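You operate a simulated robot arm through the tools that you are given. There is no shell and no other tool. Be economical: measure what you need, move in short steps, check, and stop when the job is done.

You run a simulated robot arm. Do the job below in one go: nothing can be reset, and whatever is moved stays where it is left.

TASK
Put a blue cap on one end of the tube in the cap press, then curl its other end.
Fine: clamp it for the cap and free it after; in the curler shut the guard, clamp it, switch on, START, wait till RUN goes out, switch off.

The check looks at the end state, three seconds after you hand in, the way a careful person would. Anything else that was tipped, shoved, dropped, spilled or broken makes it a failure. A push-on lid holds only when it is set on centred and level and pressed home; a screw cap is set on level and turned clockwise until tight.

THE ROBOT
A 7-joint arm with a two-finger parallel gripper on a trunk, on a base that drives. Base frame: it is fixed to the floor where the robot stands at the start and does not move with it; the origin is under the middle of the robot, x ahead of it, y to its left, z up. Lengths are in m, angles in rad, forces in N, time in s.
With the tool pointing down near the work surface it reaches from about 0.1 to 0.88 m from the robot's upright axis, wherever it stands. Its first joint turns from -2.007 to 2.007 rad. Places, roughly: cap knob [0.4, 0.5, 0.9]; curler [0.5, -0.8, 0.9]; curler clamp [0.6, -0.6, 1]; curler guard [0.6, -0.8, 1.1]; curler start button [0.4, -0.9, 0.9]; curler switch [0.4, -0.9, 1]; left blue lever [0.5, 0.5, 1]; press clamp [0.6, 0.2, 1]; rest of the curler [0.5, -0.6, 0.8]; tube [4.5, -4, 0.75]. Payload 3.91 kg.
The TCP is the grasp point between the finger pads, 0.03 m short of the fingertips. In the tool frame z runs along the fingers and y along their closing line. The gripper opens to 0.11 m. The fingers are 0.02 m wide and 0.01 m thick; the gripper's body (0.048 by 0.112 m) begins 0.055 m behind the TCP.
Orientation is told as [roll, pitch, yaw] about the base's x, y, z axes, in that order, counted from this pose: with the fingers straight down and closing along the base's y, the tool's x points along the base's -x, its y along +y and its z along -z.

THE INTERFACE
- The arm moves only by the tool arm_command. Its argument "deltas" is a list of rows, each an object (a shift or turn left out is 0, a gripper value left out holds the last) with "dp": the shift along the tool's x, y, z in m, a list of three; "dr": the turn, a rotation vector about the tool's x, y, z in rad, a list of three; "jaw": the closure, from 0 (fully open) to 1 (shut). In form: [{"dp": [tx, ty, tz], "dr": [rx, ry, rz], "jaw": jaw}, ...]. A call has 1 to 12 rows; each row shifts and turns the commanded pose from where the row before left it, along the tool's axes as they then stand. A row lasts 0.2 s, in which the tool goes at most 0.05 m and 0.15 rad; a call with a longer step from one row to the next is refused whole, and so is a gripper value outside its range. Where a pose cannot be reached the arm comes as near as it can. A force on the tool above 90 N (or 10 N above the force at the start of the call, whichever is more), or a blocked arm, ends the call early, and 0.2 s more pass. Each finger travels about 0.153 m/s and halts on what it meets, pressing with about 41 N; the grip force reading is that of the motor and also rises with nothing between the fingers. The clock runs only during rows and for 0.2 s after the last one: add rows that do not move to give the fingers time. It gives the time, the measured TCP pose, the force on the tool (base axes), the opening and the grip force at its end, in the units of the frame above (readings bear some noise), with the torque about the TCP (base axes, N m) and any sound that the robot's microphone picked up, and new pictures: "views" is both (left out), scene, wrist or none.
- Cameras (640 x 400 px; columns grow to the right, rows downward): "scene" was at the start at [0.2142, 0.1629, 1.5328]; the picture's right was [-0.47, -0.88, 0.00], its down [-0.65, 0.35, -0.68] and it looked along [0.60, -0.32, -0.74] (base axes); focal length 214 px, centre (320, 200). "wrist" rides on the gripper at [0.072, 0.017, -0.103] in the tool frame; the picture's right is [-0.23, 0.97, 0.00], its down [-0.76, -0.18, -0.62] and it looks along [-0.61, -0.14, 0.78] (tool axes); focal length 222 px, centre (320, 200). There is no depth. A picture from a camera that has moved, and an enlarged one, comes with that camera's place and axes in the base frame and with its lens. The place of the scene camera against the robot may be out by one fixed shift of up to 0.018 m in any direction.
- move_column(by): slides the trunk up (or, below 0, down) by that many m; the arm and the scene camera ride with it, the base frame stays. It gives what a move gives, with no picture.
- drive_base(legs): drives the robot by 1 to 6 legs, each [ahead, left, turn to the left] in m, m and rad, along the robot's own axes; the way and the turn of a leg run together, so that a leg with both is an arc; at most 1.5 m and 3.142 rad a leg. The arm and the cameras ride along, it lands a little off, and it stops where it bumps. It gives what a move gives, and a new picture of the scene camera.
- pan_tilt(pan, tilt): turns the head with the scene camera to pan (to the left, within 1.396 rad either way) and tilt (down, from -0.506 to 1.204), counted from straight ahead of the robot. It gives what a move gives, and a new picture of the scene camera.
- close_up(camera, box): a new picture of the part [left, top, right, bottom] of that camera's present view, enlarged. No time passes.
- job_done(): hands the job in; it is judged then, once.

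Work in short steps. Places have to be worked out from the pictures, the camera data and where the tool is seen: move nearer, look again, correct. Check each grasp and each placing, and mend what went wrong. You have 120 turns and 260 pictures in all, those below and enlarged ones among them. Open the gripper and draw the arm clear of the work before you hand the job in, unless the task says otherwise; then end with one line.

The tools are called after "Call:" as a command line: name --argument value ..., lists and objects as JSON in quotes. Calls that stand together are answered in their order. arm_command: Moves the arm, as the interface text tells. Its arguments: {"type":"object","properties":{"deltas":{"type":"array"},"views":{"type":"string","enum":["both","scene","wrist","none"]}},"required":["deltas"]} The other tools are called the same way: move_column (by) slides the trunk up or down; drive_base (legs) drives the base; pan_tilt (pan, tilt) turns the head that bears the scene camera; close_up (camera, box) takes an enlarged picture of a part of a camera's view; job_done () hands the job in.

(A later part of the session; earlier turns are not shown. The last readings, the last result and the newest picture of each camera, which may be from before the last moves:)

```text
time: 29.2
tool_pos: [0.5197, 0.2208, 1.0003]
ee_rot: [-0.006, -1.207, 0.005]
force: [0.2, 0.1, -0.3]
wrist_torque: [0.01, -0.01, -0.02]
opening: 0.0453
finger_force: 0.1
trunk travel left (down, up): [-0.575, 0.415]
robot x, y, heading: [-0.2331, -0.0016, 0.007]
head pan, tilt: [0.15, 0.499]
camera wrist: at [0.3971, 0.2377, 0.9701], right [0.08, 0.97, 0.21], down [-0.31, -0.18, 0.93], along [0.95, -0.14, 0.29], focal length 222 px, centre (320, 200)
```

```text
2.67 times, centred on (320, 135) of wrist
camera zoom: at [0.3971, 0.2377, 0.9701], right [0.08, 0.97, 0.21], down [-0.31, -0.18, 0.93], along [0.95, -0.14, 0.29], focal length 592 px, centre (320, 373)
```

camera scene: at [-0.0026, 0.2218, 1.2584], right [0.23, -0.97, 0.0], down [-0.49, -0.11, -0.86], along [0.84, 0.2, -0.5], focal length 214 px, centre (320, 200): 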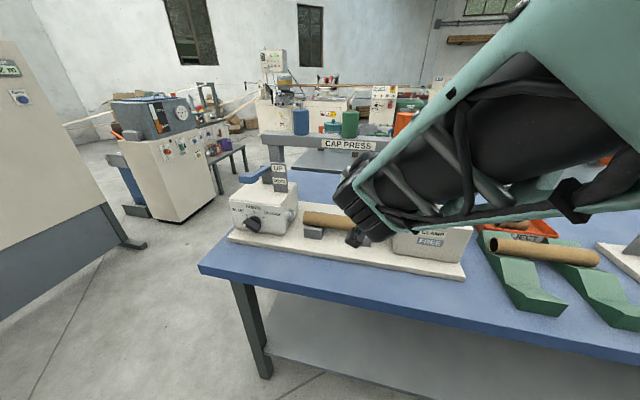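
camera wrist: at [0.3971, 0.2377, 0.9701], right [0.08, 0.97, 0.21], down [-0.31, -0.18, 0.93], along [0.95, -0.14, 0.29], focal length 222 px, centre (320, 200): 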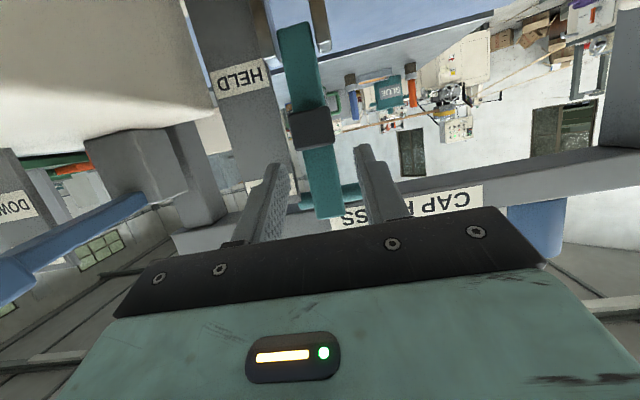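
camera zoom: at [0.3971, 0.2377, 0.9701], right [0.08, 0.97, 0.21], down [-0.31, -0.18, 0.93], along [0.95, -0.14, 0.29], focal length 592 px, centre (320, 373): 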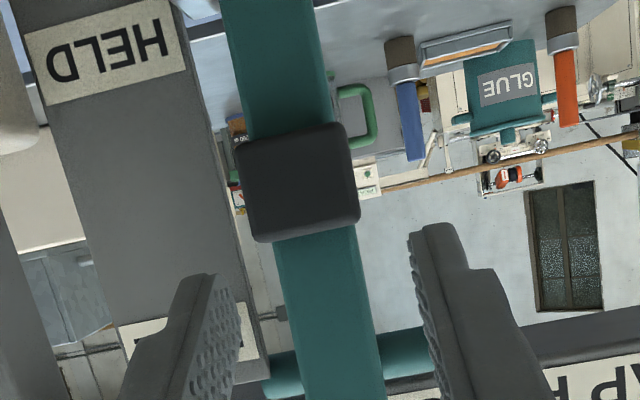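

The gap between stem and plate is too tight for a finger. Instead I'll grip the T-bar's left half from the front, fingers above and below. Back off and roll the tool 90°.

Call:
arm_command --deltas '[{"dp": [0, 0.01, -0.045]}, {"dp": [0, 0.01, -0.045]}, {"dr": [0, 0, 0.15]}, {"dr": [0, 0, 0.15]}, {"dr": [0, 0, 0.15]}, {"dr": [0, 0, 0.15]}, {"dr": [0, 0, 0.15]}, {"dr": [0, 0, 0.15]}, {"dr": [0, 0, 0.15]}, {"dr": [0, 0, 0.15]}, {"dr": [0, 0, 0.15]}, {"dr": [0, 0, 0.15]}]' --views "none"

Call:
arm_command --deltas '[{"dr": [0, 0, 0.07]}, {"dp": [0, 0, 0]}]' --views "both"

```text
time: 31.8
tool_pos: [0.4581, 0.2457, 1.0276]
ee_rot: [1.198, -0.12, -1.523]
force: [-0.1, 0.4, 0.4]
wrist_torque: [0.01, -0.02, 0.0]
opening: 0.0452
finger_force: 0.1
out of reach, approached as far as the arm can: row 7, 12
trunk travel left (down, up): [-0.575, 0.415]
robot x, y, heading: [-0.2339, 0.0004, 0.009]
head pan, tilt: [0.15, 0.499]
```

```text
time: 32.4
tool_pos: [0.4676, 0.2466, 1.0282]
ee_rot: [1.202, -0.055, -1.547]
force: [0.4, -0.4, 0.0]
wrist_torque: [0.01, -0.05, 0.0]
opening: 0.0451
finger_force: 0.1
out of reach, approached as far as the arm can: row 1
trunk travel left (down, up): [-0.575, 0.415]
robot x, y, heading: [-0.2323, 0.0036, 0.006]
head pan, tilt: [0.15, 0.499]
camera scene: at [-0.0007, 0.2157, 1.261], right [0.16, -0.99, 0.0], down [-0.47, -0.08, -0.88], along [0.87, 0.14, -0.48], focal length 214 px, centre (320, 200)
camera wrist: at [0.3747, 0.3212, 1.0768], right [0.36, -0.17, 0.92], down [-0.63, -0.77, 0.1], along [0.69, -0.61, -0.38], focal length 222 px, centre (320, 200)
```

scene: 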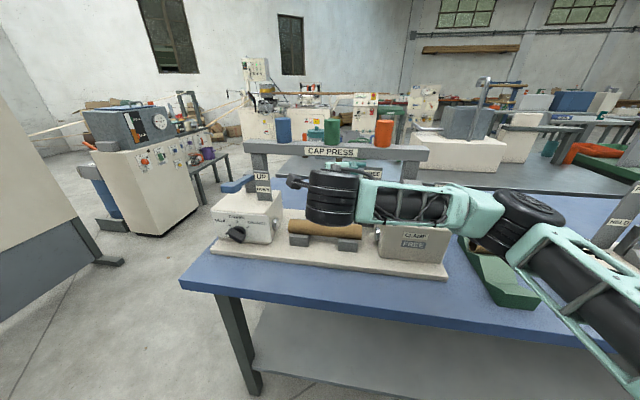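
wrist: 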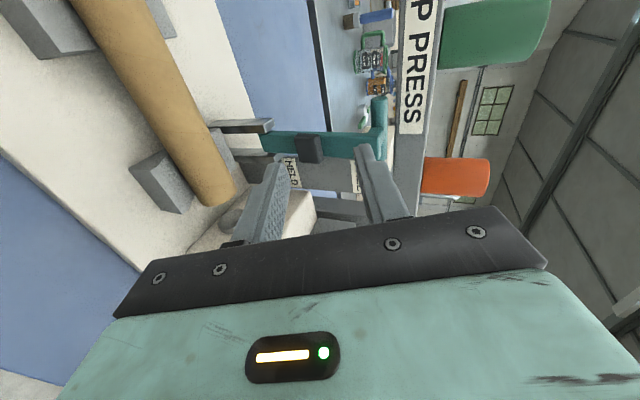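

Great view: lever is upright, T-bar ahead. Zoom to check clearance between T-bar and hopper bar.

Call:
close_up --camera "wrist" --box '[250, 60, 450, 185]'

```text
3.20 times, centred on (350, 122) of wrist
camera zoom: at [0.3747, 0.3212, 1.0768], right [0.36, -0.17, 0.92], down [-0.63, -0.77, 0.1], along [0.69, -0.61, -0.38], focal length 711 px, centre (224, 448)
```

zoom: 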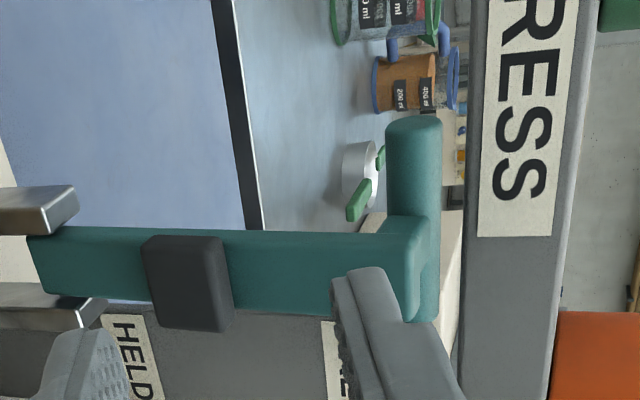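

Bar front sits at x≈0.629, bottom z≈1.052; T-bar centre (0.611, 1.037), Ø18 mm. I'll pinch its left half with fingertips only. Approach in stages.

Call:
arm_command --deltas '[{"dp": [-0.003, 0.027, 0], "jaw": 0.636}, {"dp": [-0.002, 0.027, 0]}, {"dp": [0, 0, 0.035]}, {"dp": [0, 0, 0.035]}, {"dp": [0, 0, 0]}]' --views "wrist"

Call:
close_up --camera "wrist" --box '[250, 60, 450, 185]'

```text
time: 33.6
tool_pos: [0.5529, 0.2438, 1.0541]
ee_rot: [1.203, -0.055, -1.55]
force: [-0.2, 0.6, -0.2]
wrist_torque: [0.0, 0.05, 0.04]
opening: 0.0399
finger_force: 0.0
trunk travel left (down, up): [-0.575, 0.415]
robot x, y, heading: [-0.2341, 0.0032, 0.005]
head pan, tilt: [0.15, 0.499]
camera wrist: at [0.4601, 0.3172, 1.1037], right [0.35, -0.17, 0.92], down [-0.63, -0.77, 0.1], along [0.69, -0.62, -0.38], focal length 222 px, centre (320, 200)
```

wrist: 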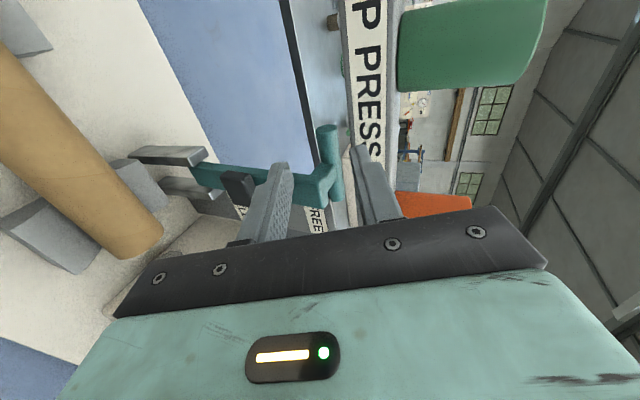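

```text
3.20 times, centred on (350, 122) of wrist
camera zoom: at [0.4601, 0.3172, 1.1037], right [0.35, -0.17, 0.92], down [-0.63, -0.77, 0.1], along [0.69, -0.62, -0.38], focal length 711 px, centre (224, 448)
```

zoom: 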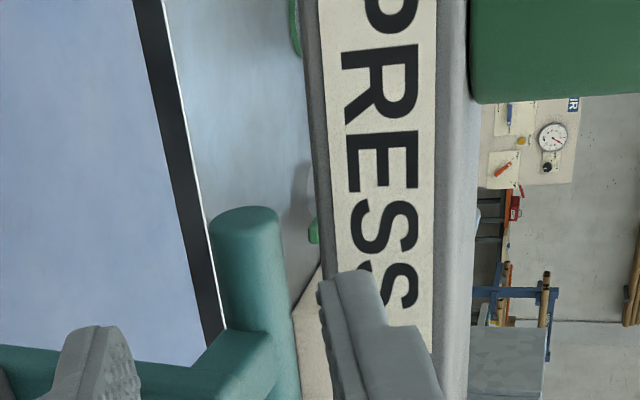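

T-bar confirmed at (0.611, z≈1.038). Final advance ~36 mm, then close.

Call:
arm_command --deltas '[{"dp": [0, 0, 0.018]}, {"dp": [0, 0, 0.018]}, {"dp": [0, 0, 0]}]' --views "wrist"

Call:
close_up --camera "wrist" --box '[220, 80, 420, 205]'

```text
time: 34.4
tool_pos: [0.5868, 0.2436, 1.0404]
ee_rot: [1.2, -0.057, -1.55]
force: [-1.5, -0.4, -0.2]
wrist_torque: [0.0, 0.02, 0.02]
opening: 0.0399
finger_force: 0.0
trunk travel left (down, up): [-0.575, 0.415]
robot x, y, heading: [-0.2341, -0.0003, 0.01]
head pan, tilt: [0.15, 0.499]
camera wrist: at [0.4947, 0.3177, 1.0895], right [0.35, -0.17, 0.92], down [-0.63, -0.77, 0.1], along [0.69, -0.62, -0.38], focal length 222 px, centre (320, 200)
```

wrist: 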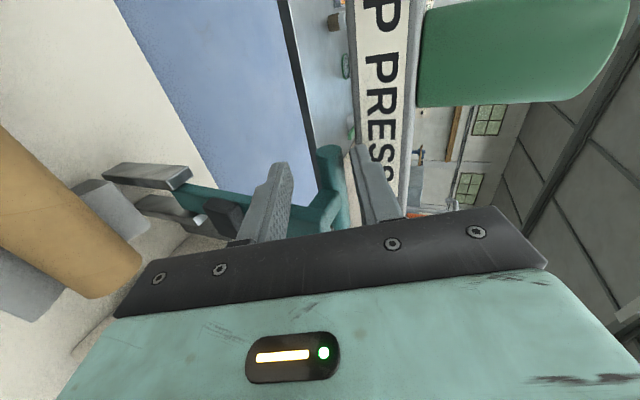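

```text
3.20 times, centred on (320, 142) of wrist
camera zoom: at [0.4947, 0.3177, 1.0895], right [0.35, -0.17, 0.92], down [-0.63, -0.77, 0.1], along [0.69, -0.62, -0.38], focal length 711 px, centre (320, 384)
```

zoom: 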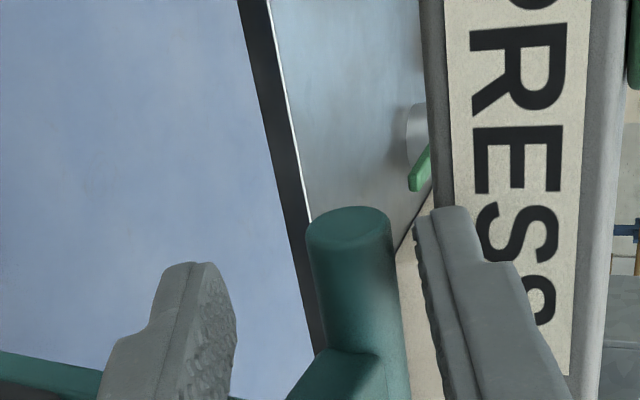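

T-bar is between the fingertips. Close.

Call:
arm_command --deltas '[{"jaw": 1.0}, {"dp": [0, 0, 0]}, {"dp": [0, 0, 0]}]' --views "wrist"

```text
time: 35.2
tool_pos: [0.5859, 0.2445, 1.0466]
ee_rot: [1.213, -0.053, -1.549]
force: [8.6, 5.8, 39.3]
wrist_torque: [0.9, -1.36, 0.2]
opening: 0.017
finger_force: 44.8
trunk travel left (down, up): [-0.575, 0.415]
robot x, y, heading: [-0.2352, 0.0005, 0.008]
head pan, tilt: [0.15, 0.499]
camera wrist: at [0.4931, 0.3177, 1.095], right [0.34, -0.17, 0.92], down [-0.63, -0.77, 0.09], along [0.7, -0.61, -0.37], focal length 222 px, centre (320, 200)
```

wrist: 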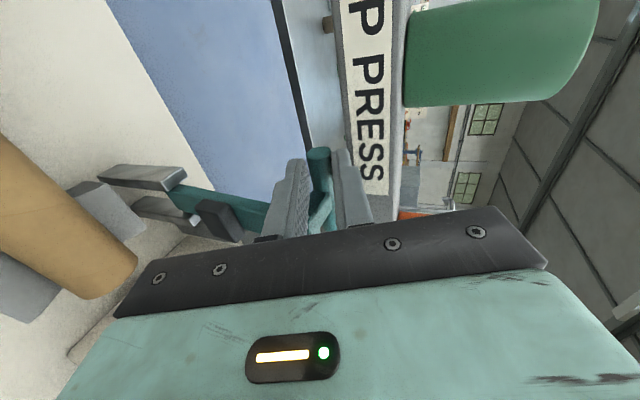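

Gripped (17 mm). Pull the lever along its arc toward me in small steps.

Call:
arm_command --deltas '[{"dp": [0, 0.005, -0.002]}, {"dp": [0.0008, -0.0116, -0.0204]}, {"dp": [0.0008, -0.0116, -0.0204]}, {"dp": [0.001, -0.015, -0.014]}, {"dp": [0.001, -0.015, -0.014]}, {"dp": [0, 0, 0]}]' --views "both"

```text
time: 36.6
tool_pos: [0.4987, 0.245, 1.0375]
ee_rot: [1.226, -0.04, -1.556]
force: [-35.6, -34.3, 68.2]
wrist_torque: [0.34, -1.68, -0.71]
opening: 0.0116
finger_force: 44.8
trunk travel left (down, up): [-0.575, 0.415]
robot x, y, heading: [-0.2347, 0.0003, 0.011]
head pan, tilt: [0.15, 0.499]
camera scene: at [-0.0052, 0.2129, 1.2626], right [0.16, -0.99, 0.0], down [-0.47, -0.07, -0.88], along [0.87, 0.14, -0.48], focal length 214 px, centre (320, 200)
camera wrist: at [0.4048, 0.3181, 1.0839], right [0.33, -0.18, 0.93], down [-0.63, -0.77, 0.08], along [0.7, -0.61, -0.37], focal length 222 px, centre (320, 200)
```

scene: 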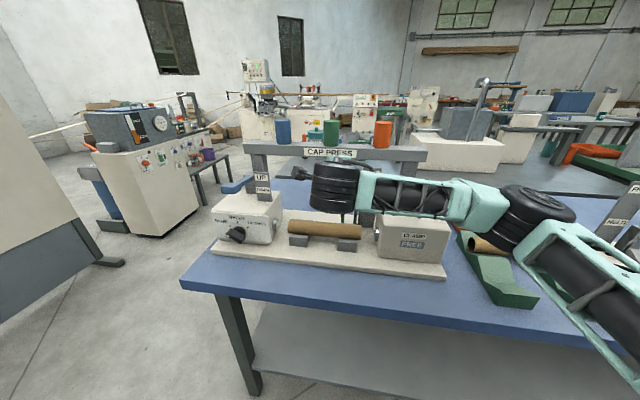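
wrist: 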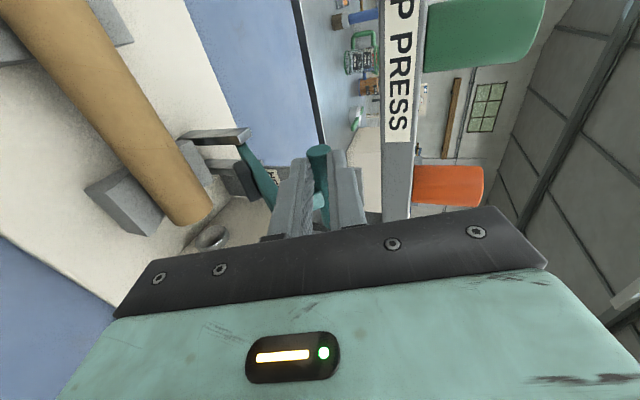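

Lever is leaning toward me ~35°. Relax the downward load, open, and see if it stays.

Call:
arm_command --deltas '[{"dp": [0, 0.012, -0.002]}, {"jaw": 0.6}, {"dp": [0, 0, 0]}]' --views "wrist"

```text
time: 37.4
tool_pos: [0.5047, 0.2481, 1.0329]
ee_rot: [1.199, -0.057, -1.549]
force: [4.5, 2.1, -4.8]
wrist_torque: [0.13, 0.02, 0.08]
opening: 0.0447
finger_force: 0.9
trunk travel left (down, up): [-0.575, 0.415]
robot x, y, heading: [-0.2315, 0.0003, 0.007]
head pan, tilt: [0.15, 0.499]
camera wrist: at [0.4125, 0.3229, 1.0826], right [0.36, -0.17, 0.92], down [-0.63, -0.77, 0.1], along [0.69, -0.62, -0.38], focal length 222 px, centre (320, 200)
```

wrist: 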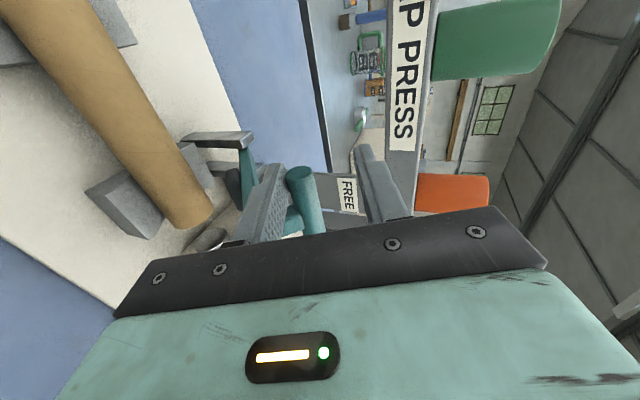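

The lever rests on the lower finger under gravity. I lower along the arc a bit further, then check the forearm clearance.

Call:
arm_command --deltas '[{"dp": [0.001, -0.019, -0.0085]}, {"dp": [0.001, -0.019, -0.0085]}, {"dp": [0, 0, 0]}]' --views "both"

Call:
close_up --camera "scene" --box '[200, 120, 500, 300]'

```text
time: 38.2
tool_pos: [0.4753, 0.2471, 1.0033]
ee_rot: [1.202, -0.055, -1.552]
force: [-0.5, 1.1, -1.4]
wrist_torque: [0.02, 0.04, -0.01]
opening: 0.0443
finger_force: 0.5
trunk travel left (down, up): [-0.575, 0.415]
robot x, y, heading: [-0.233, 0.0016, 0.01]
head pan, tilt: [0.15, 0.499]
camera scene: at [-0.0008, 0.2156, 1.261], right [0.16, -0.99, 0.0], down [-0.47, -0.08, -0.88], along [0.87, 0.14, -0.48], focal length 214 px, centre (320, 200)
camera wrist: at [0.3827, 0.3206, 1.0523], right [0.35, -0.17, 0.92], down [-0.63, -0.77, 0.1], along [0.69, -0.62, -0.38], focal length 222 px, centre (320, 200)
```

scene: 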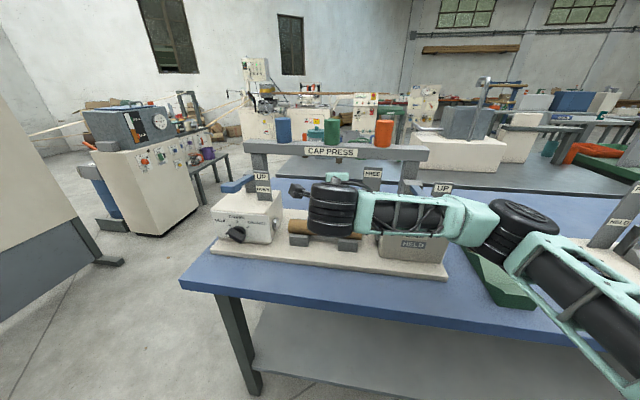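
wrist: 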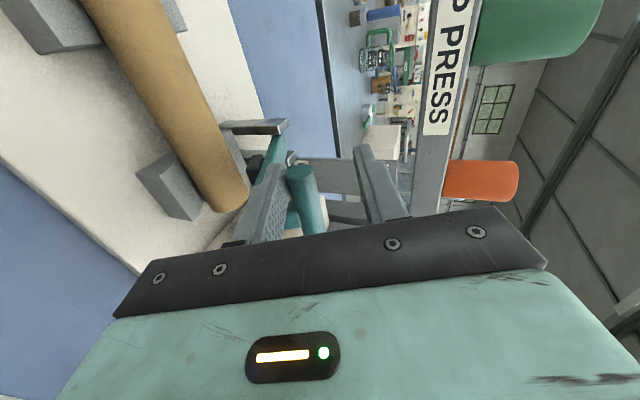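

```text
2.13 times, centred on (350, 210) of scene
camera zoom: at [-0.0008, 0.2156, 1.261], right [0.16, -0.99, 0.0], down [-0.47, -0.08, -0.88], along [0.87, 0.14, -0.48], focal length 458 px, centre (256, 179)
```

zoom: 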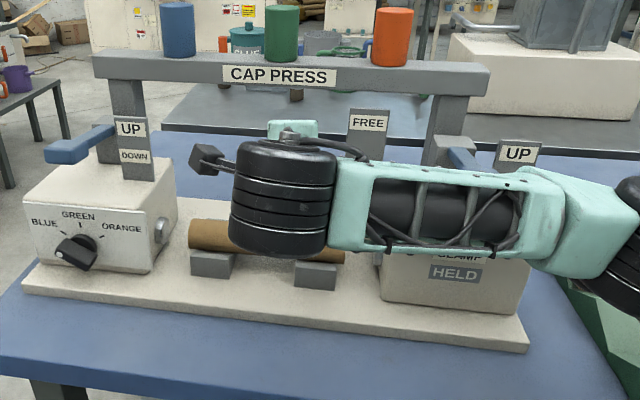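

The display already reads HELD. Retreat from under the T-bar, and later press it home from above.

Call:
arm_command --deltas '[{"dp": [0, -0.012, -0.012]}, {"dp": [0, -0.01, -0.03]}, {"dp": [0, 0, -0.04]}, {"dp": [0, 0, -0.04]}, {"dp": [0, 0, 0]}]' --views "wrist"

Call:
close_up --camera "scene" --box '[200, 170, 300, 260]'

```text
time: 39.4
tool_pos: [0.4662, 0.2565, 1.0236]
ee_rot: [1.199, -0.055, -1.546]
force: [-1.3, -0.1, -0.1]
wrist_torque: [0.02, 0.03, 0.01]
opening: 0.0443
finger_force: 0.4
out of reach, approached as far as the arm can: row 1, 2, 3, 4
trunk travel left (down, up): [-0.575, 0.415]
robot x, y, heading: [-0.2339, -0.003, 0.007]
head pan, tilt: [0.15, 0.499]
camera wrist: at [0.3739, 0.3297, 1.0728], right [0.36, -0.17, 0.92], down [-0.63, -0.77, 0.1], along [0.69, -0.61, -0.38], focal length 222 px, centre (320, 200)
```

wrist: 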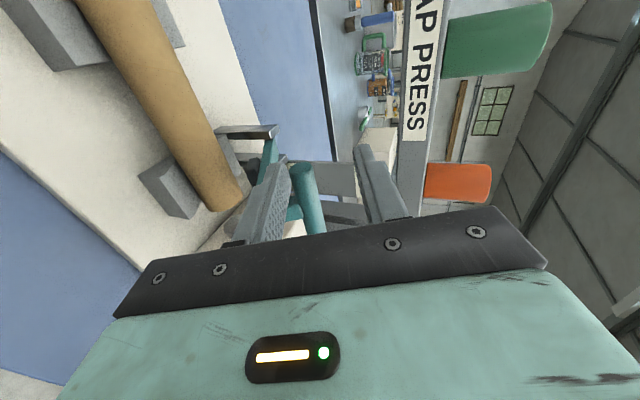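

```text
4.44 times, centred on (250, 215) of scene
camera zoom: at [-0.0008, 0.2157, 1.261], right [0.16, -0.99, 0.0], down [-0.47, -0.08, -0.88], along [0.87, 0.14, -0.48], focal length 953 px, centre (631, 133)
```

zoom: 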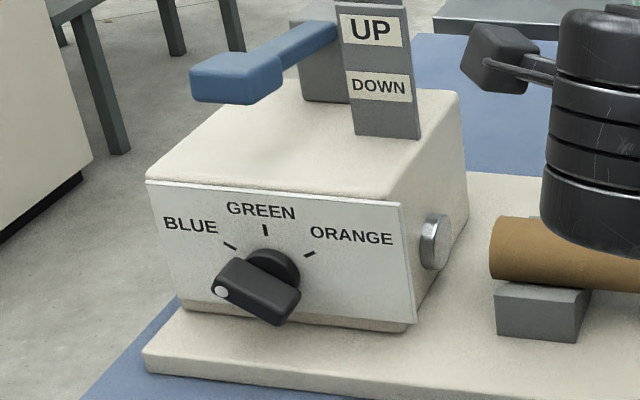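

Zoom on the knob to verify it's really at BLUE (panel is vertical).

Call:
close_up --camera "scene" --box '[224, 210, 272, 246]'

```text
11.11 times, centred on (248, 228) of scene
camera zoom: at [-0.0008, 0.2157, 1.261], right [0.16, -0.99, 0.0], down [-0.47, -0.08, -0.88], along [0.87, 0.14, -0.48], focal length 2383 px, centre (1120, -111)
```

zoom: 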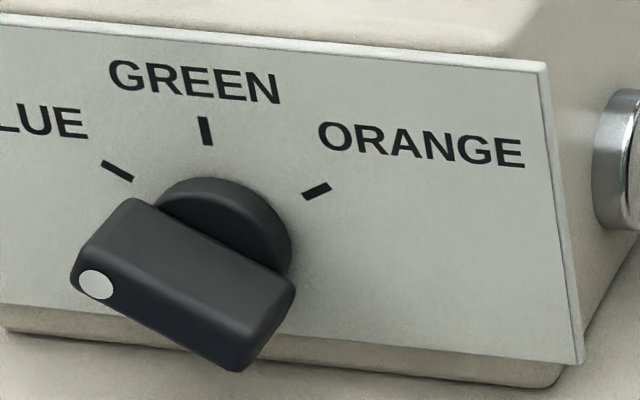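

Knob bar is parallel to the BLUE tick: good. The arm can't fold further, so I withdraw by driving back.

Call:
drive_base --legs '[[-0.15, 0, 0]]'

Call:
close_up --camera "wrist" --box '[160, 40, 480, 240]'

Call:
close_up --camera "scene" --box '[200, 100, 440, 250]'

```text
time: 40.8
tool_pos: [0.3176, 0.255, 1.0235]
ee_rot: [1.2, -0.056, -1.546]
force: [0.1, 0.8, 0.3]
wrist_torque: [-0.02, -0.02, -0.01]
opening: 0.0438
finger_force: 0.0
trunk travel left (down, up): [-0.575, 0.415]
robot x, y, heading: [-0.3838, -0.0046, 0.006]
head pan, tilt: [0.15, 0.499]
camera scene: at [-0.1501, 0.2146, 1.261], right [0.16, -0.99, 0.0], down [-0.47, -0.08, -0.88], along [0.87, 0.14, -0.48], focal length 214 px, centre (320, 200)
```

scene: 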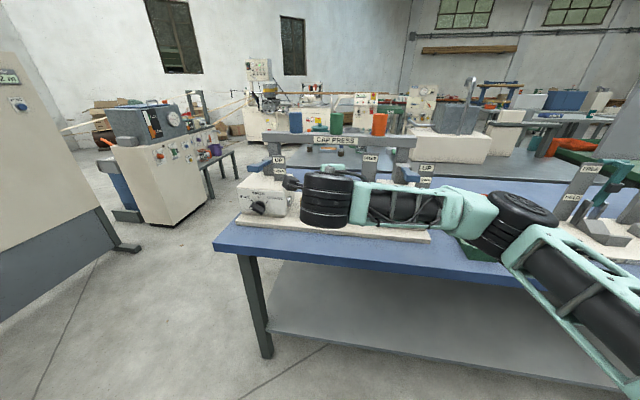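

```text
2.00 times, centred on (320, 140) of wrist
camera zoom: at [0.2247, 0.329, 1.0727], right [0.36, -0.17, 0.92], down [-0.63, -0.77, 0.1], along [0.69, -0.61, -0.38], focal length 444 px, centre (320, 320)
```

zoom: 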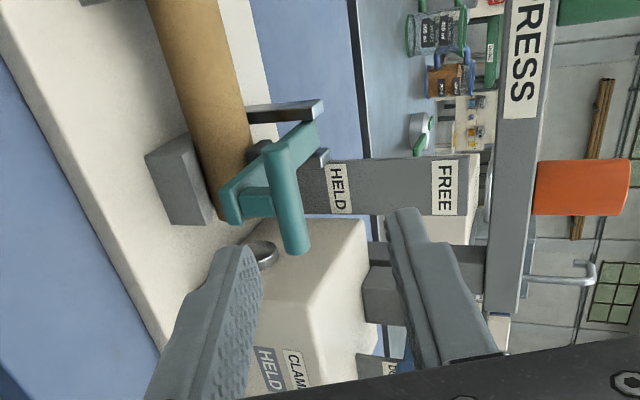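

```text
2.67 times, centred on (320, 175) of scene
camera zoom: at [-0.1501, 0.2146, 1.261], right [0.16, -0.99, 0.0], down [-0.47, -0.08, -0.88], along [0.87, 0.14, -0.48], focal length 572 px, centre (320, 267)
```

zoom: 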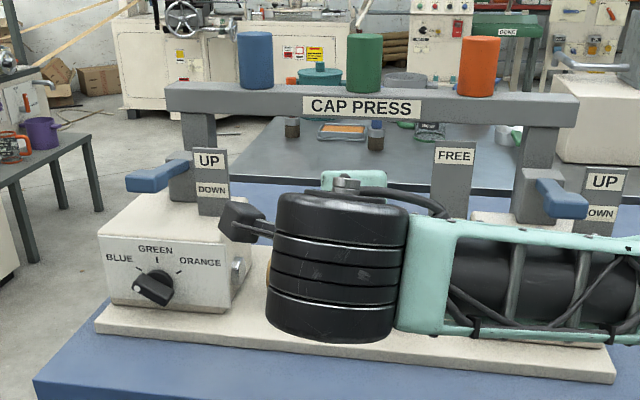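

Lever has dropped onto the tube (T at ≈(0.475, 0.219, 0.93)), display HELD. Now return the tool to vertical, closed.

Call:
arm_command --deltas '[{"dr": [0, 0, -0.15], "jaw": 1.0}, {"dr": [0, 0, -0.15]}, {"dr": [0, 0, -0.15]}, {"dr": [0, 0, -0.15]}, {"dr": [0, 0, -0.15]}, {"dr": [0, 0, -0.15]}, {"dr": [0, 0, -0.15]}, {"dr": [0, 0, -0.15]}, {"dr": [0, 0, -0.15]}, {"dr": [0, 0, -0.15]}, {"dr": [0, 0, -0.07]}, {"dp": [0, 0, 0]}]' --views "none"

Call:
arm_command --deltas '[{"dp": [-0.035, 0, -0.015], "dr": [0, 0.15, 0]}, {"dp": [-0.035, 0, -0.02], "dr": [0, 0.15, 0]}, {"dp": [-0.03, 0, -0.025], "dr": [0, 0.15, 0]}, {"dr": [0, 0.15, 0]}, {"dr": [0, 0.15, 0]}, {"dr": [0, 0.15, 0]}, {"dr": [0, 0.15, 0]}, {"dr": [0, 0.12, 0]}, {"dp": [0, 0, 0]}]' --views "both"

```text
time: 43.4
tool_pos: [0.3181, 0.2562, 1.0229]
ee_rot: [-0.155, -1.199, 0.169]
force: [1.3, 0.3, 0.0]
wrist_torque: [0.02, 0.0, -0.02]
opening: 0.0
finger_force: 37.6
trunk travel left (down, up): [-0.575, 0.415]
robot x, y, heading: [-0.3826, -0.0018, 0.01]
head pan, tilt: [0.15, 0.499]
```

```text
time: 45.4
tool_pos: [0.315, 0.2619, 1.1402]
ee_rot: [-0.058, -0.03, 0.027]
force: [0.1, 0.5, 0.5]
wrist_torque: [-0.04, 0.0, 0.01]
opening: 0.0
finger_force: 37.6
trunk travel left (down, up): [-0.575, 0.415]
robot x, y, heading: [-0.3832, -0.0016, 0.016]
head pan, tilt: [0.15, 0.499]
camera scene: at [-0.1501, 0.2146, 1.261], right [0.16, -0.99, 0.0], down [-0.47, -0.08, -0.88], along [0.87, 0.14, -0.48], focal length 214 px, centre (320, 200)
camera wrist: at [0.2387, 0.2828, 1.2415], right [0.2, 0.98, -0.05], down [0.75, -0.12, 0.66], along [0.63, -0.17, -0.75], focal length 222 px, centre (320, 200)
```

scene: 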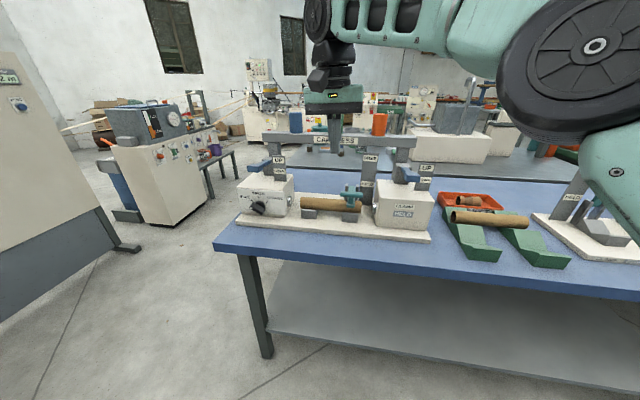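
wrist: 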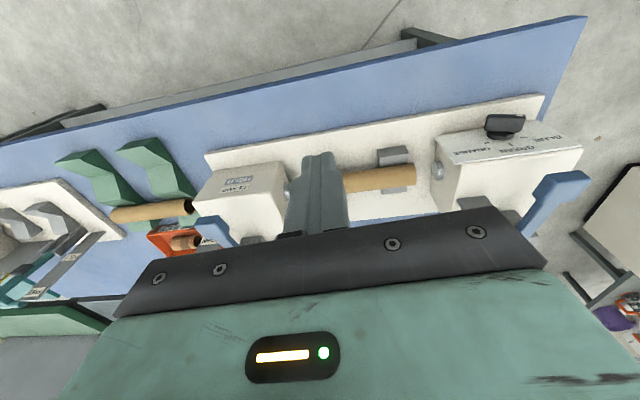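

Clear view: HELD shown, T-bar down. I'll press the T-bar down from above to be sure it's home.

Call:
arm_command --deltas '[{"dp": [-0.04, -0.01, 0.02], "dr": [-0.058, 0, 0]}, {"dp": [-0.04, -0.011, 0.02]}, {"dp": [-0.04, -0.011, 0.02]}, {"dp": [-0.04, -0.011, 0.03]}, {"dp": [0, 0, 0]}]' --views "both"

Call:
close_up --camera "scene" --box '[220, 120, 460, 260]'

```text
refused: row 4 steps farther than a row can; nothing moved
```

```text
2.67 times, centred on (340, 190) of scene
camera zoom: at [-0.1501, 0.2146, 1.261], right [0.16, -0.99, 0.0], down [-0.47, -0.08, -0.88], along [0.87, 0.14, -0.48], focal length 572 px, centre (267, 227)
```

zoom: 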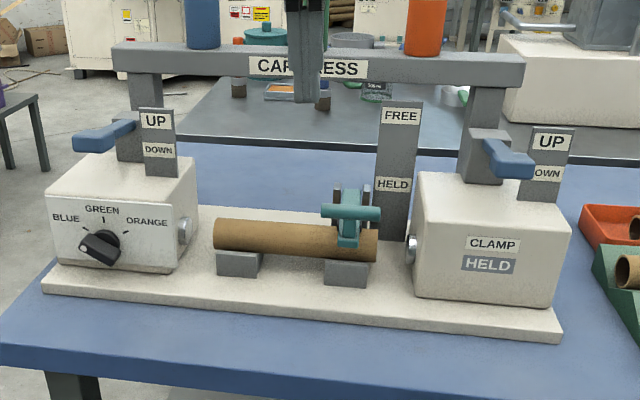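

Call:
arm_command --deltas '[{"dp": [-0.04, -0.01, 0.02], "dr": [-0.058, 0, 0]}, {"dp": [-0.04, -0.011, 0.02]}, {"dp": [-0.04, -0.011, 0.02]}, {"dp": [-0.04, -0.011, 0.02]}, {"dp": [0, 0, 0.02]}, {"dp": [0, 0, 0]}]' --views "both"

Call:
close_up --camera "scene" --box '[220, 120, 460, 260]'

```text
time: 46.8
tool_pos: [0.4304, 0.2068, 1.043]
ee_rot: [0.003, -0.033, 0.025]
force: [0.2, -0.2, -0.2]
wrist_torque: [-0.02, 0.01, 0.03]
opening: 0.0001
finger_force: 37.3
out of reach, approached as far as the arm can: row 2, 3, 4
trunk travel left (down, up): [-0.575, 0.415]
robot x, y, heading: [-0.3811, -0.0053, 0.009]
head pan, tilt: [0.15, 0.499]
camera scene: at [-0.1501, 0.2146, 1.261], right [0.16, -0.99, 0.0], down [-0.47, -0.08, -0.88], along [0.87, 0.14, -0.48], focal length 214 px, centre (320, 200)
camera wrist: at [0.3536, 0.2218, 1.1452], right [0.2, 0.98, 0.01], down [0.75, -0.16, 0.65], along [0.63, -0.12, -0.76], focal length 222 px, centre (320, 200)
```

scene: 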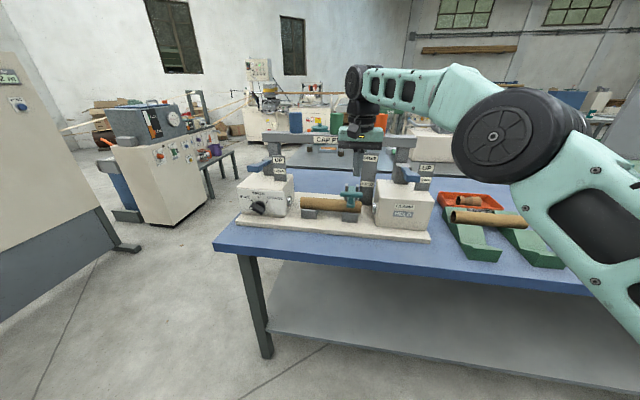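
wrist: 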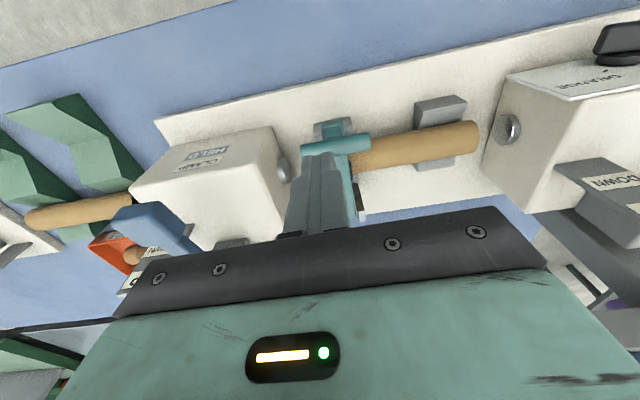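

```text
2.67 times, centred on (340, 190) of scene
camera zoom: at [-0.1501, 0.2146, 1.261], right [0.16, -0.99, 0.0], down [-0.47, -0.08, -0.88], along [0.87, 0.14, -0.48], focal length 572 px, centre (267, 227)
```

zoom: 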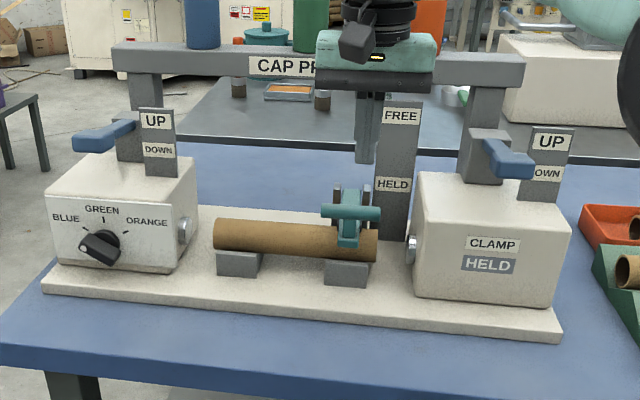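

Step the arm back and bring the base 0.15 closer.

Call:
arm_command --deltas '[{"dp": [0.045, 0, 0]}, {"dp": [0.045, 0, 0]}, {"dp": [0, 0, 0]}]' --views "none"

Call:
drive_base --legs '[[0.15, 0, 0]]'

```text
time: 47.6
tool_pos: [0.3411, 0.2039, 1.0398]
ee_rot: [0.003, -0.033, 0.025]
force: [-0.5, -0.2, 0.7]
wrist_torque: [-0.04, 0.03, 0.0]
opening: 0.0
finger_force: 37.9
trunk travel left (down, up): [-0.575, 0.415]
robot x, y, heading: [-0.3829, -0.0043, 0.012]
head pan, tilt: [0.15, 0.499]
```

```text
time: 48.9
tool_pos: [0.4914, 0.2067, 1.041]
ee_rot: [0.004, -0.03, 0.028]
force: [0.4, -0.7, -0.4]
wrist_torque: [0.02, 0.04, 0.03]
opening: 0.0
finger_force: 37.3
trunk travel left (down, up): [-0.575, 0.415]
robot x, y, heading: [-0.2363, 0.0022, 0.013]
head pan, tilt: [0.15, 0.499]
camera scene: at [-0.0011, 0.2166, 1.261], right [0.16, -0.99, 0.0], down [-0.47, -0.08, -0.88], along [0.87, 0.14, -0.48], focal length 214 px, centre (320, 200)
```

scene: 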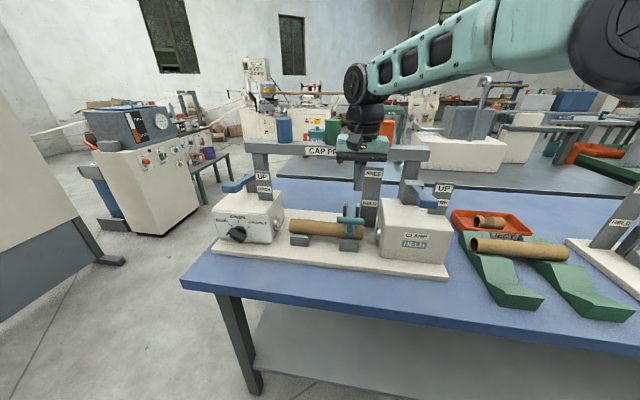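

Position over the T-bar and lower until contact.

Call:
arm_command --deltas '[{"dp": [0.014, 0.013, 0]}, {"dp": [0, 0, 0.03]}, {"dp": [0, 0, 0.025]}, {"dp": [0, 0, 0.01]}, {"dp": [0, 0, 0.01]}, {"dp": [0, 0, 0]}]' --views "wrist"

Call:
close_up --camera "scene" --box '[270, 150, 470, 275]'

```text
time: 50.3
tool_pos: [0.4789, 0.2211, 0.9643]
ee_rot: [0.003, -0.032, 0.028]
force: [3.7, 0.9, 0.9]
wrist_torque: [0.0, -0.08, -0.04]
opening: 0.0
finger_force: 37.5
trunk travel left (down, up): [-0.575, 0.415]
robot x, y, heading: [-0.2329, 0.0029, 0.015]
head pan, tilt: [0.15, 0.499]
camera wrist: at [0.402, 0.2357, 1.0665], right [0.2, 0.98, 0.01], down [0.75, -0.16, 0.65], along [0.64, -0.12, -0.76], focal length 222 px, centre (320, 200)
```

wrist: 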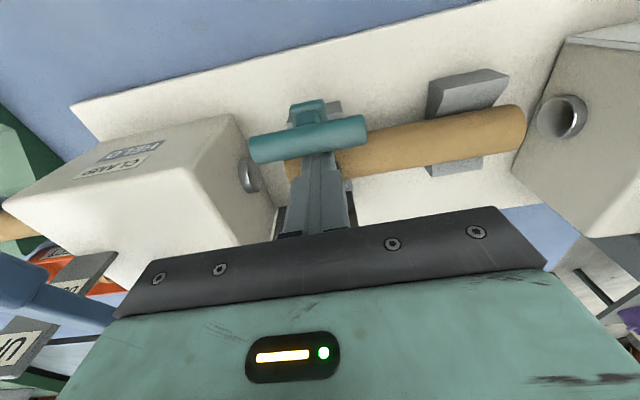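

```text
3.20 times, centred on (370, 212) of scene
camera zoom: at [-0.001, 0.2166, 1.261], right [0.16, -0.99, 0.0], down [-0.47, -0.08, -0.88], along [0.87, 0.14, -0.48], focal length 686 px, centre (160, 160)
```

zoom: 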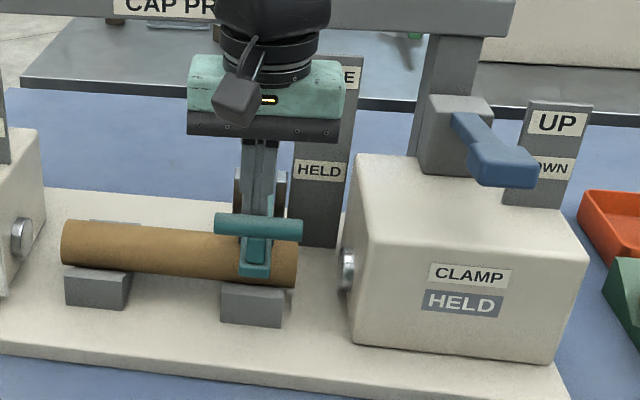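

Fingertip is right over the stem just behind the T-bar. Press down gently.

Call:
arm_command --deltas '[{"dp": [0, 0, 0.01]}, {"dp": [0, 0, 0.01]}, {"dp": [0, 0, 0]}]' --views "none"

```text
time: 51.1
tool_pos: [0.4788, 0.2185, 0.9441]
ee_rot: [0.002, -0.034, 0.025]
force: [12.0, 0.5, 4.2]
wrist_torque: [0.09, -0.02, -0.04]
opening: 0.0
finger_force: 37.6
trunk travel left (down, up): [-0.575, 0.415]
robot x, y, heading: [-0.2314, -0.0013, 0.008]
head pan, tilt: [0.15, 0.499]
```

Call:
arm_command --deltas '[{"dp": [0, 0, 0.008]}, {"dp": [0, 0, 0.008]}, {"dp": [0, 0, 0]}]' --views "wrist"

Call:
close_up --camera "scene" --box '[270, 150, 470, 275]'

```text
time: 51.9
tool_pos: [0.4801, 0.2197, 0.9362]
ee_rot: [0.007, -0.04, 0.027]
force: [5.5, -6.9, 49.2]
wrist_torque: [-0.24, 0.31, -0.15]
opening: 0.0
finger_force: 37.8
trunk travel left (down, up): [-0.575, 0.415]
robot x, y, heading: [-0.2326, -0.0019, 0.017]
head pan, tilt: [0.15, 0.499]
camera wrist: at [0.4031, 0.2332, 1.0367], right [0.2, 0.98, 0.02], down [0.74, -0.16, 0.65], along [0.64, -0.12, -0.76], focal length 222 px, centre (320, 200)
```

wrist: 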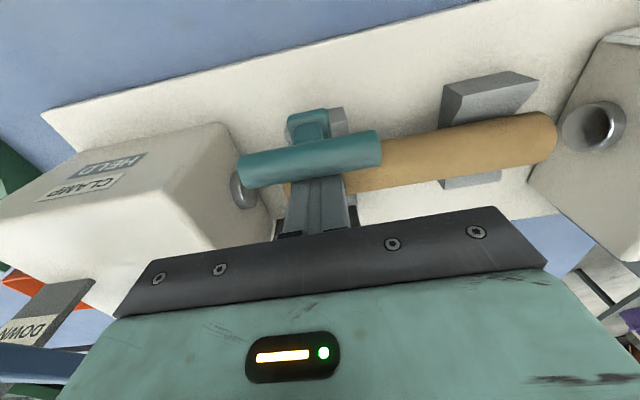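

```text
3.20 times, centred on (370, 212) of scene
camera zoom: at [-0.0026, 0.2157, 1.2621], right [0.16, -0.99, 0.0], down [-0.47, -0.08, -0.88], along [0.87, 0.14, -0.48], focal length 686 px, centre (160, 160)
```

zoom: 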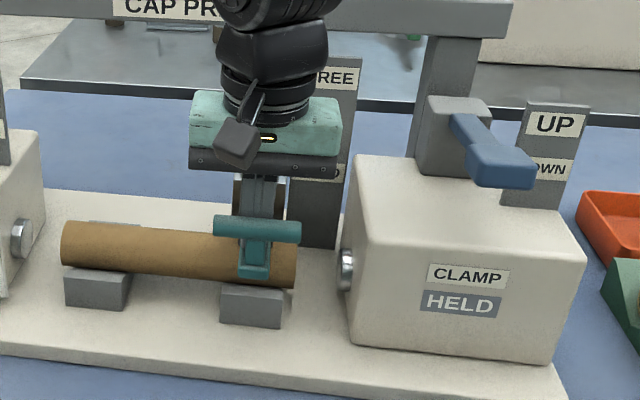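

Firm contact at 49 N; clamp is home. Lift off and shift the base 0.2 m left for the left lever.

Call:
arm_command --deltas '[{"dp": [0, 0, -0.02]}, {"dp": [0, 0, -0.045]}, {"dp": [0, 0, -0.045]}, {"dp": [0.02, 0, -0.045]}, {"dp": [0.04, 0, -0.03]}, {"dp": [0.04, 0, -0.02]}, {"dp": [0, 0, 0]}]' --views "none"

Call:
drive_base --legs '[[0, 0.2, 0]]'

Call:
arm_command --deltas '[{"dp": [0, 0, 0]}]' --views "both"

```text
time: 53.5
tool_pos: [0.3755, 0.2149, 1.131]
ee_rot: [0.002, -0.032, 0.027]
force: [-0.6, 0.2, -0.3]
wrist_torque: [0.0, 0.03, -0.01]
opening: 0.0001
finger_force: 38.2
trunk travel left (down, up): [-0.575, 0.415]
robot x, y, heading: [-0.2358, 0.001, 0.011]
head pan, tilt: [0.15, 0.499]
```

```text
time: 55.1
tool_pos: [0.3741, 0.4101, 1.1306]
ee_rot: [0.003, -0.031, 0.024]
force: [-0.6, -0.5, 0.1]
wrist_torque: [-0.02, -0.02, 0.01]
opening: 0.0
finger_force: 37.5
trunk travel left (down, up): [-0.575, 0.415]
robot x, y, heading: [-0.2361, 0.1954, 0.006]
head pan, tilt: [0.15, 0.499]
camera scene: at [-0.0026, 0.4129, 1.261], right [0.16, -0.99, 0.0], down [-0.47, -0.08, -0.88], along [0.87, 0.14, -0.48], focal length 214 px, centre (320, 200)
```

scene: 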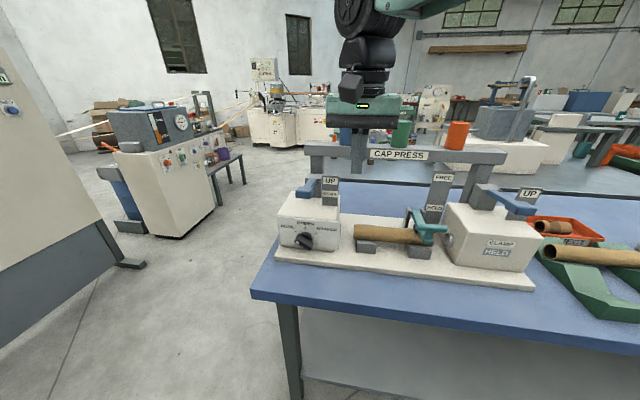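

```text
time: 55.5
tool_pos: [0.3748, 0.4104, 1.1319]
ee_rot: [0.004, -0.032, 0.024]
force: [0.5, -0.6, -0.1]
wrist_torque: [-0.01, -0.01, 0.03]
opening: 0.0
finger_force: 37.7
trunk travel left (down, up): [-0.575, 0.415]
robot x, y, heading: [-0.2354, 0.1964, 0.014]
head pan, tilt: [0.15, 0.499]
camera scene: at [-0.0026, 0.4128, 1.261], right [0.16, -0.99, 0.0], down [-0.47, -0.08, -0.88], along [0.87, 0.14, -0.48], focal length 214 px, centre (320, 200)
camera wrist: at [0.2985, 0.4253, 1.2326], right [0.2, 0.98, 0.01], down [0.75, -0.16, 0.65], along [0.63, -0.12, -0.76], focal length 222 px, centre (320, 200)
```

scene: 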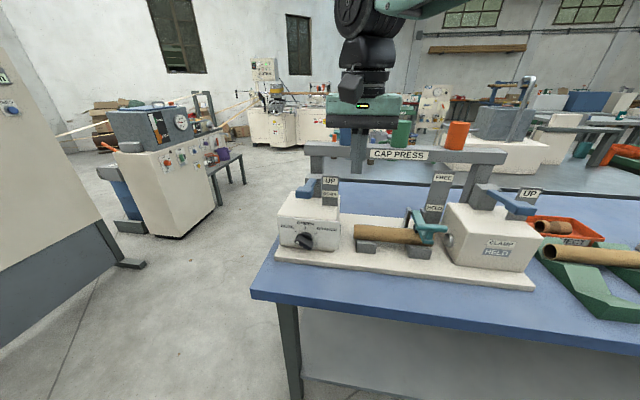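
wrist: 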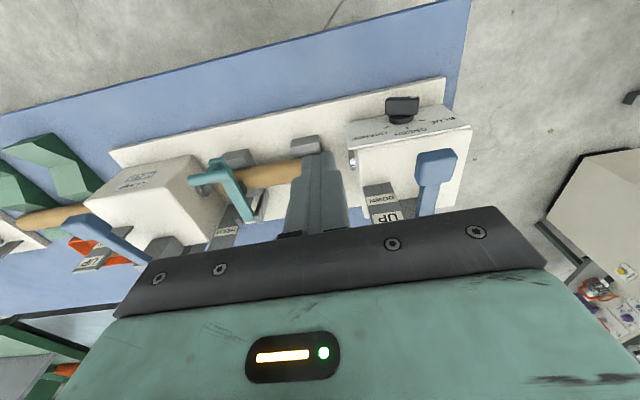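

Left lever handle is at ≈(0.46, 0.534, 1.007). Move above it and lower to near contact.

Call:
arm_command --deltas '[{"dp": [-0.025, 0.041, 0]}, {"dp": [-0.025, 0.041, 0]}, {"dp": [-0.03, 0.04, 0]}, {"dp": [0, 0, 0.03]}, {"dp": [0, 0, 0.03]}, {"dp": [0, 0, 0]}]' --views "both"

Call:
close_up --camera "scene" --box '[260, 130, 460, 280]'

```text
time: 56.9
tool_pos: [0.4491, 0.5299, 1.0741]
ee_rot: [0.003, -0.031, 0.025]
force: [-0.4, -0.9, 0.4]
wrist_torque: [0.03, 0.05, 0.0]
opening: 0.0
finger_force: 37.5
out of reach, approached as far as the arm can: row 3
trunk travel left (down, up): [-0.575, 0.415]
robot x, y, heading: [-0.2369, 0.1954, 0.011]
head pan, tilt: [0.15, 0.499]
camera scene: at [-0.0026, 0.4128, 1.261], right [0.16, -0.99, 0.0], down [-0.47, -0.08, -0.88], along [0.87, 0.14, -0.48], focal length 214 px, centre (320, 200)
camera wrist: at [0.3727, 0.5446, 1.1751], right [0.2, 0.98, 0.01], down [0.75, -0.16, 0.65], along [0.63, -0.12, -0.76], focal length 222 px, centre (320, 200)
```

scene: 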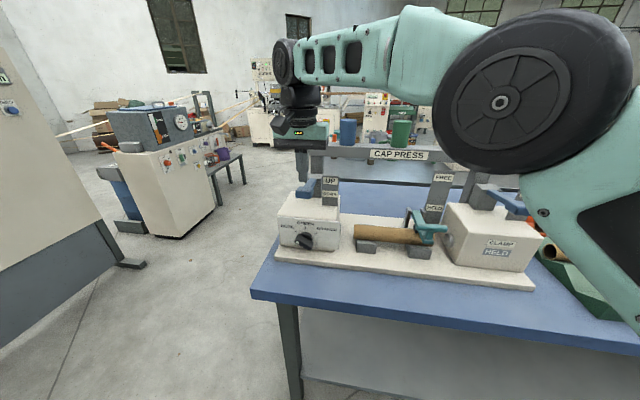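
wrist: 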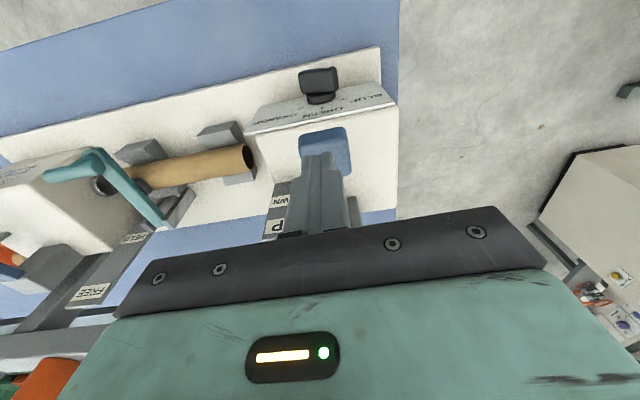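

```text
2.67 times, centred on (360, 205) of scene
camera zoom: at [-0.0026, 0.4128, 1.261], right [0.16, -0.99, 0.0], down [-0.47, -0.08, -0.88], along [0.87, 0.14, -0.48], focal length 572 px, centre (213, 187)
```

zoom: 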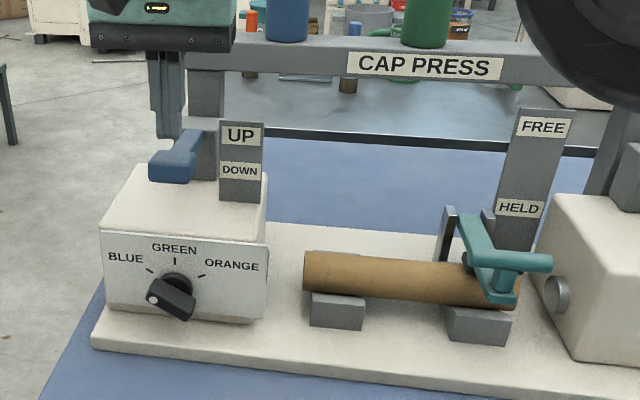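

Above the handle. Press down in steps.

Call:
arm_command --deltas '[{"dp": [-0.012, 0.004, 0]}, {"dp": [0, 0, 0.02]}, {"dp": [0, 0, 0.015]}, {"dp": [0, 0, 0.015]}, {"dp": [0, 0, 0]}]' --views "scene"

Call:
close_up --camera "scene" --box '[260, 130, 460, 280]'

```text
time: 58.1
tool_pos: [0.4616, 0.5327, 1.0246]
ee_rot: [0.002, -0.034, 0.025]
force: [-2.3, -1.6, 4.8]
wrist_torque: [-0.06, 0.0, 0.0]
opening: 0.0
finger_force: 37.7
trunk travel left (down, up): [-0.575, 0.415]
robot x, y, heading: [-0.2411, 0.192, 0.009]
head pan, tilt: [0.15, 0.499]
camera scene: at [-0.0028, 0.4127, 1.2611], right [0.16, -0.99, 0.0], down [-0.47, -0.08, -0.88], along [0.87, 0.14, -0.48], focal length 214 px, centre (320, 200)
```

scene: 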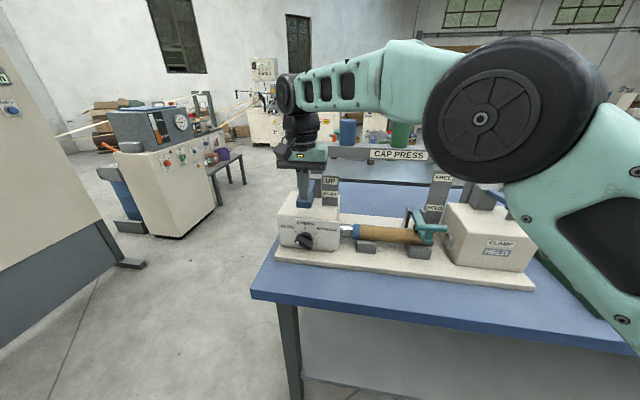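

```text
2.67 times, centred on (360, 205) of scene
camera zoom: at [-0.0028, 0.4127, 1.2611], right [0.16, -0.99, 0.0], down [-0.47, -0.08, -0.88], along [0.87, 0.14, -0.48], focal length 572 px, centre (213, 187)
```

zoom: 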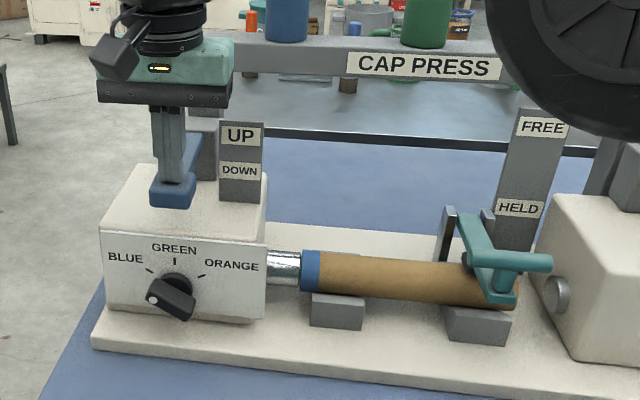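

The ram extends with a blue cap on the tube end. Continue down to a firm stop.

Call:
arm_command --deltas '[{"dp": [0, 0, 0.01]}, {"dp": [0, 0, 0.01]}, {"dp": [0, 0, 0.01]}, {"dp": [0, 0, 0]}]' --views "none"

Call:
close_up --camera "scene" --box '[260, 130, 460, 280]'

```text
time: 59.1
tool_pos: [0.4607, 0.5323, 1.0126]
ee_rot: [0.021, -0.055, 0.025]
force: [-10.2, -7.2, 84.7]
wrist_torque: [-0.43, -0.71, 0.83]
opening: 0.0
finger_force: 37.3
trunk travel left (down, up): [-0.575, 0.415]
robot x, y, heading: [-0.2314, 0.1976, 0.01]
head pan, tilt: [0.15, 0.499]
```

```text
2.67 times, centred on (360, 205) of scene
camera zoom: at [-0.006, 0.4111, 1.2627], right [0.16, -0.99, 0.0], down [-0.47, -0.07, -0.88], along [0.87, 0.14, -0.48], focal length 572 px, centre (213, 187)
```

zoom: 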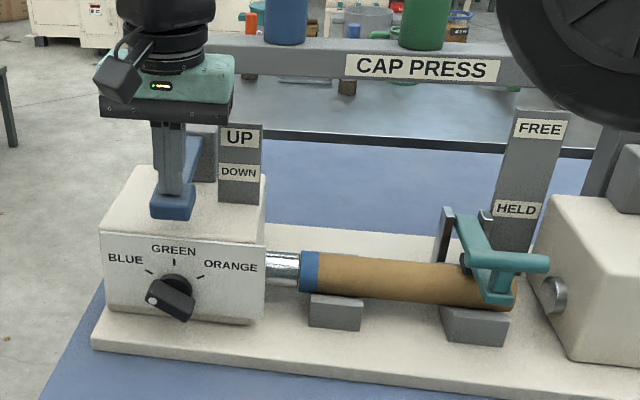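

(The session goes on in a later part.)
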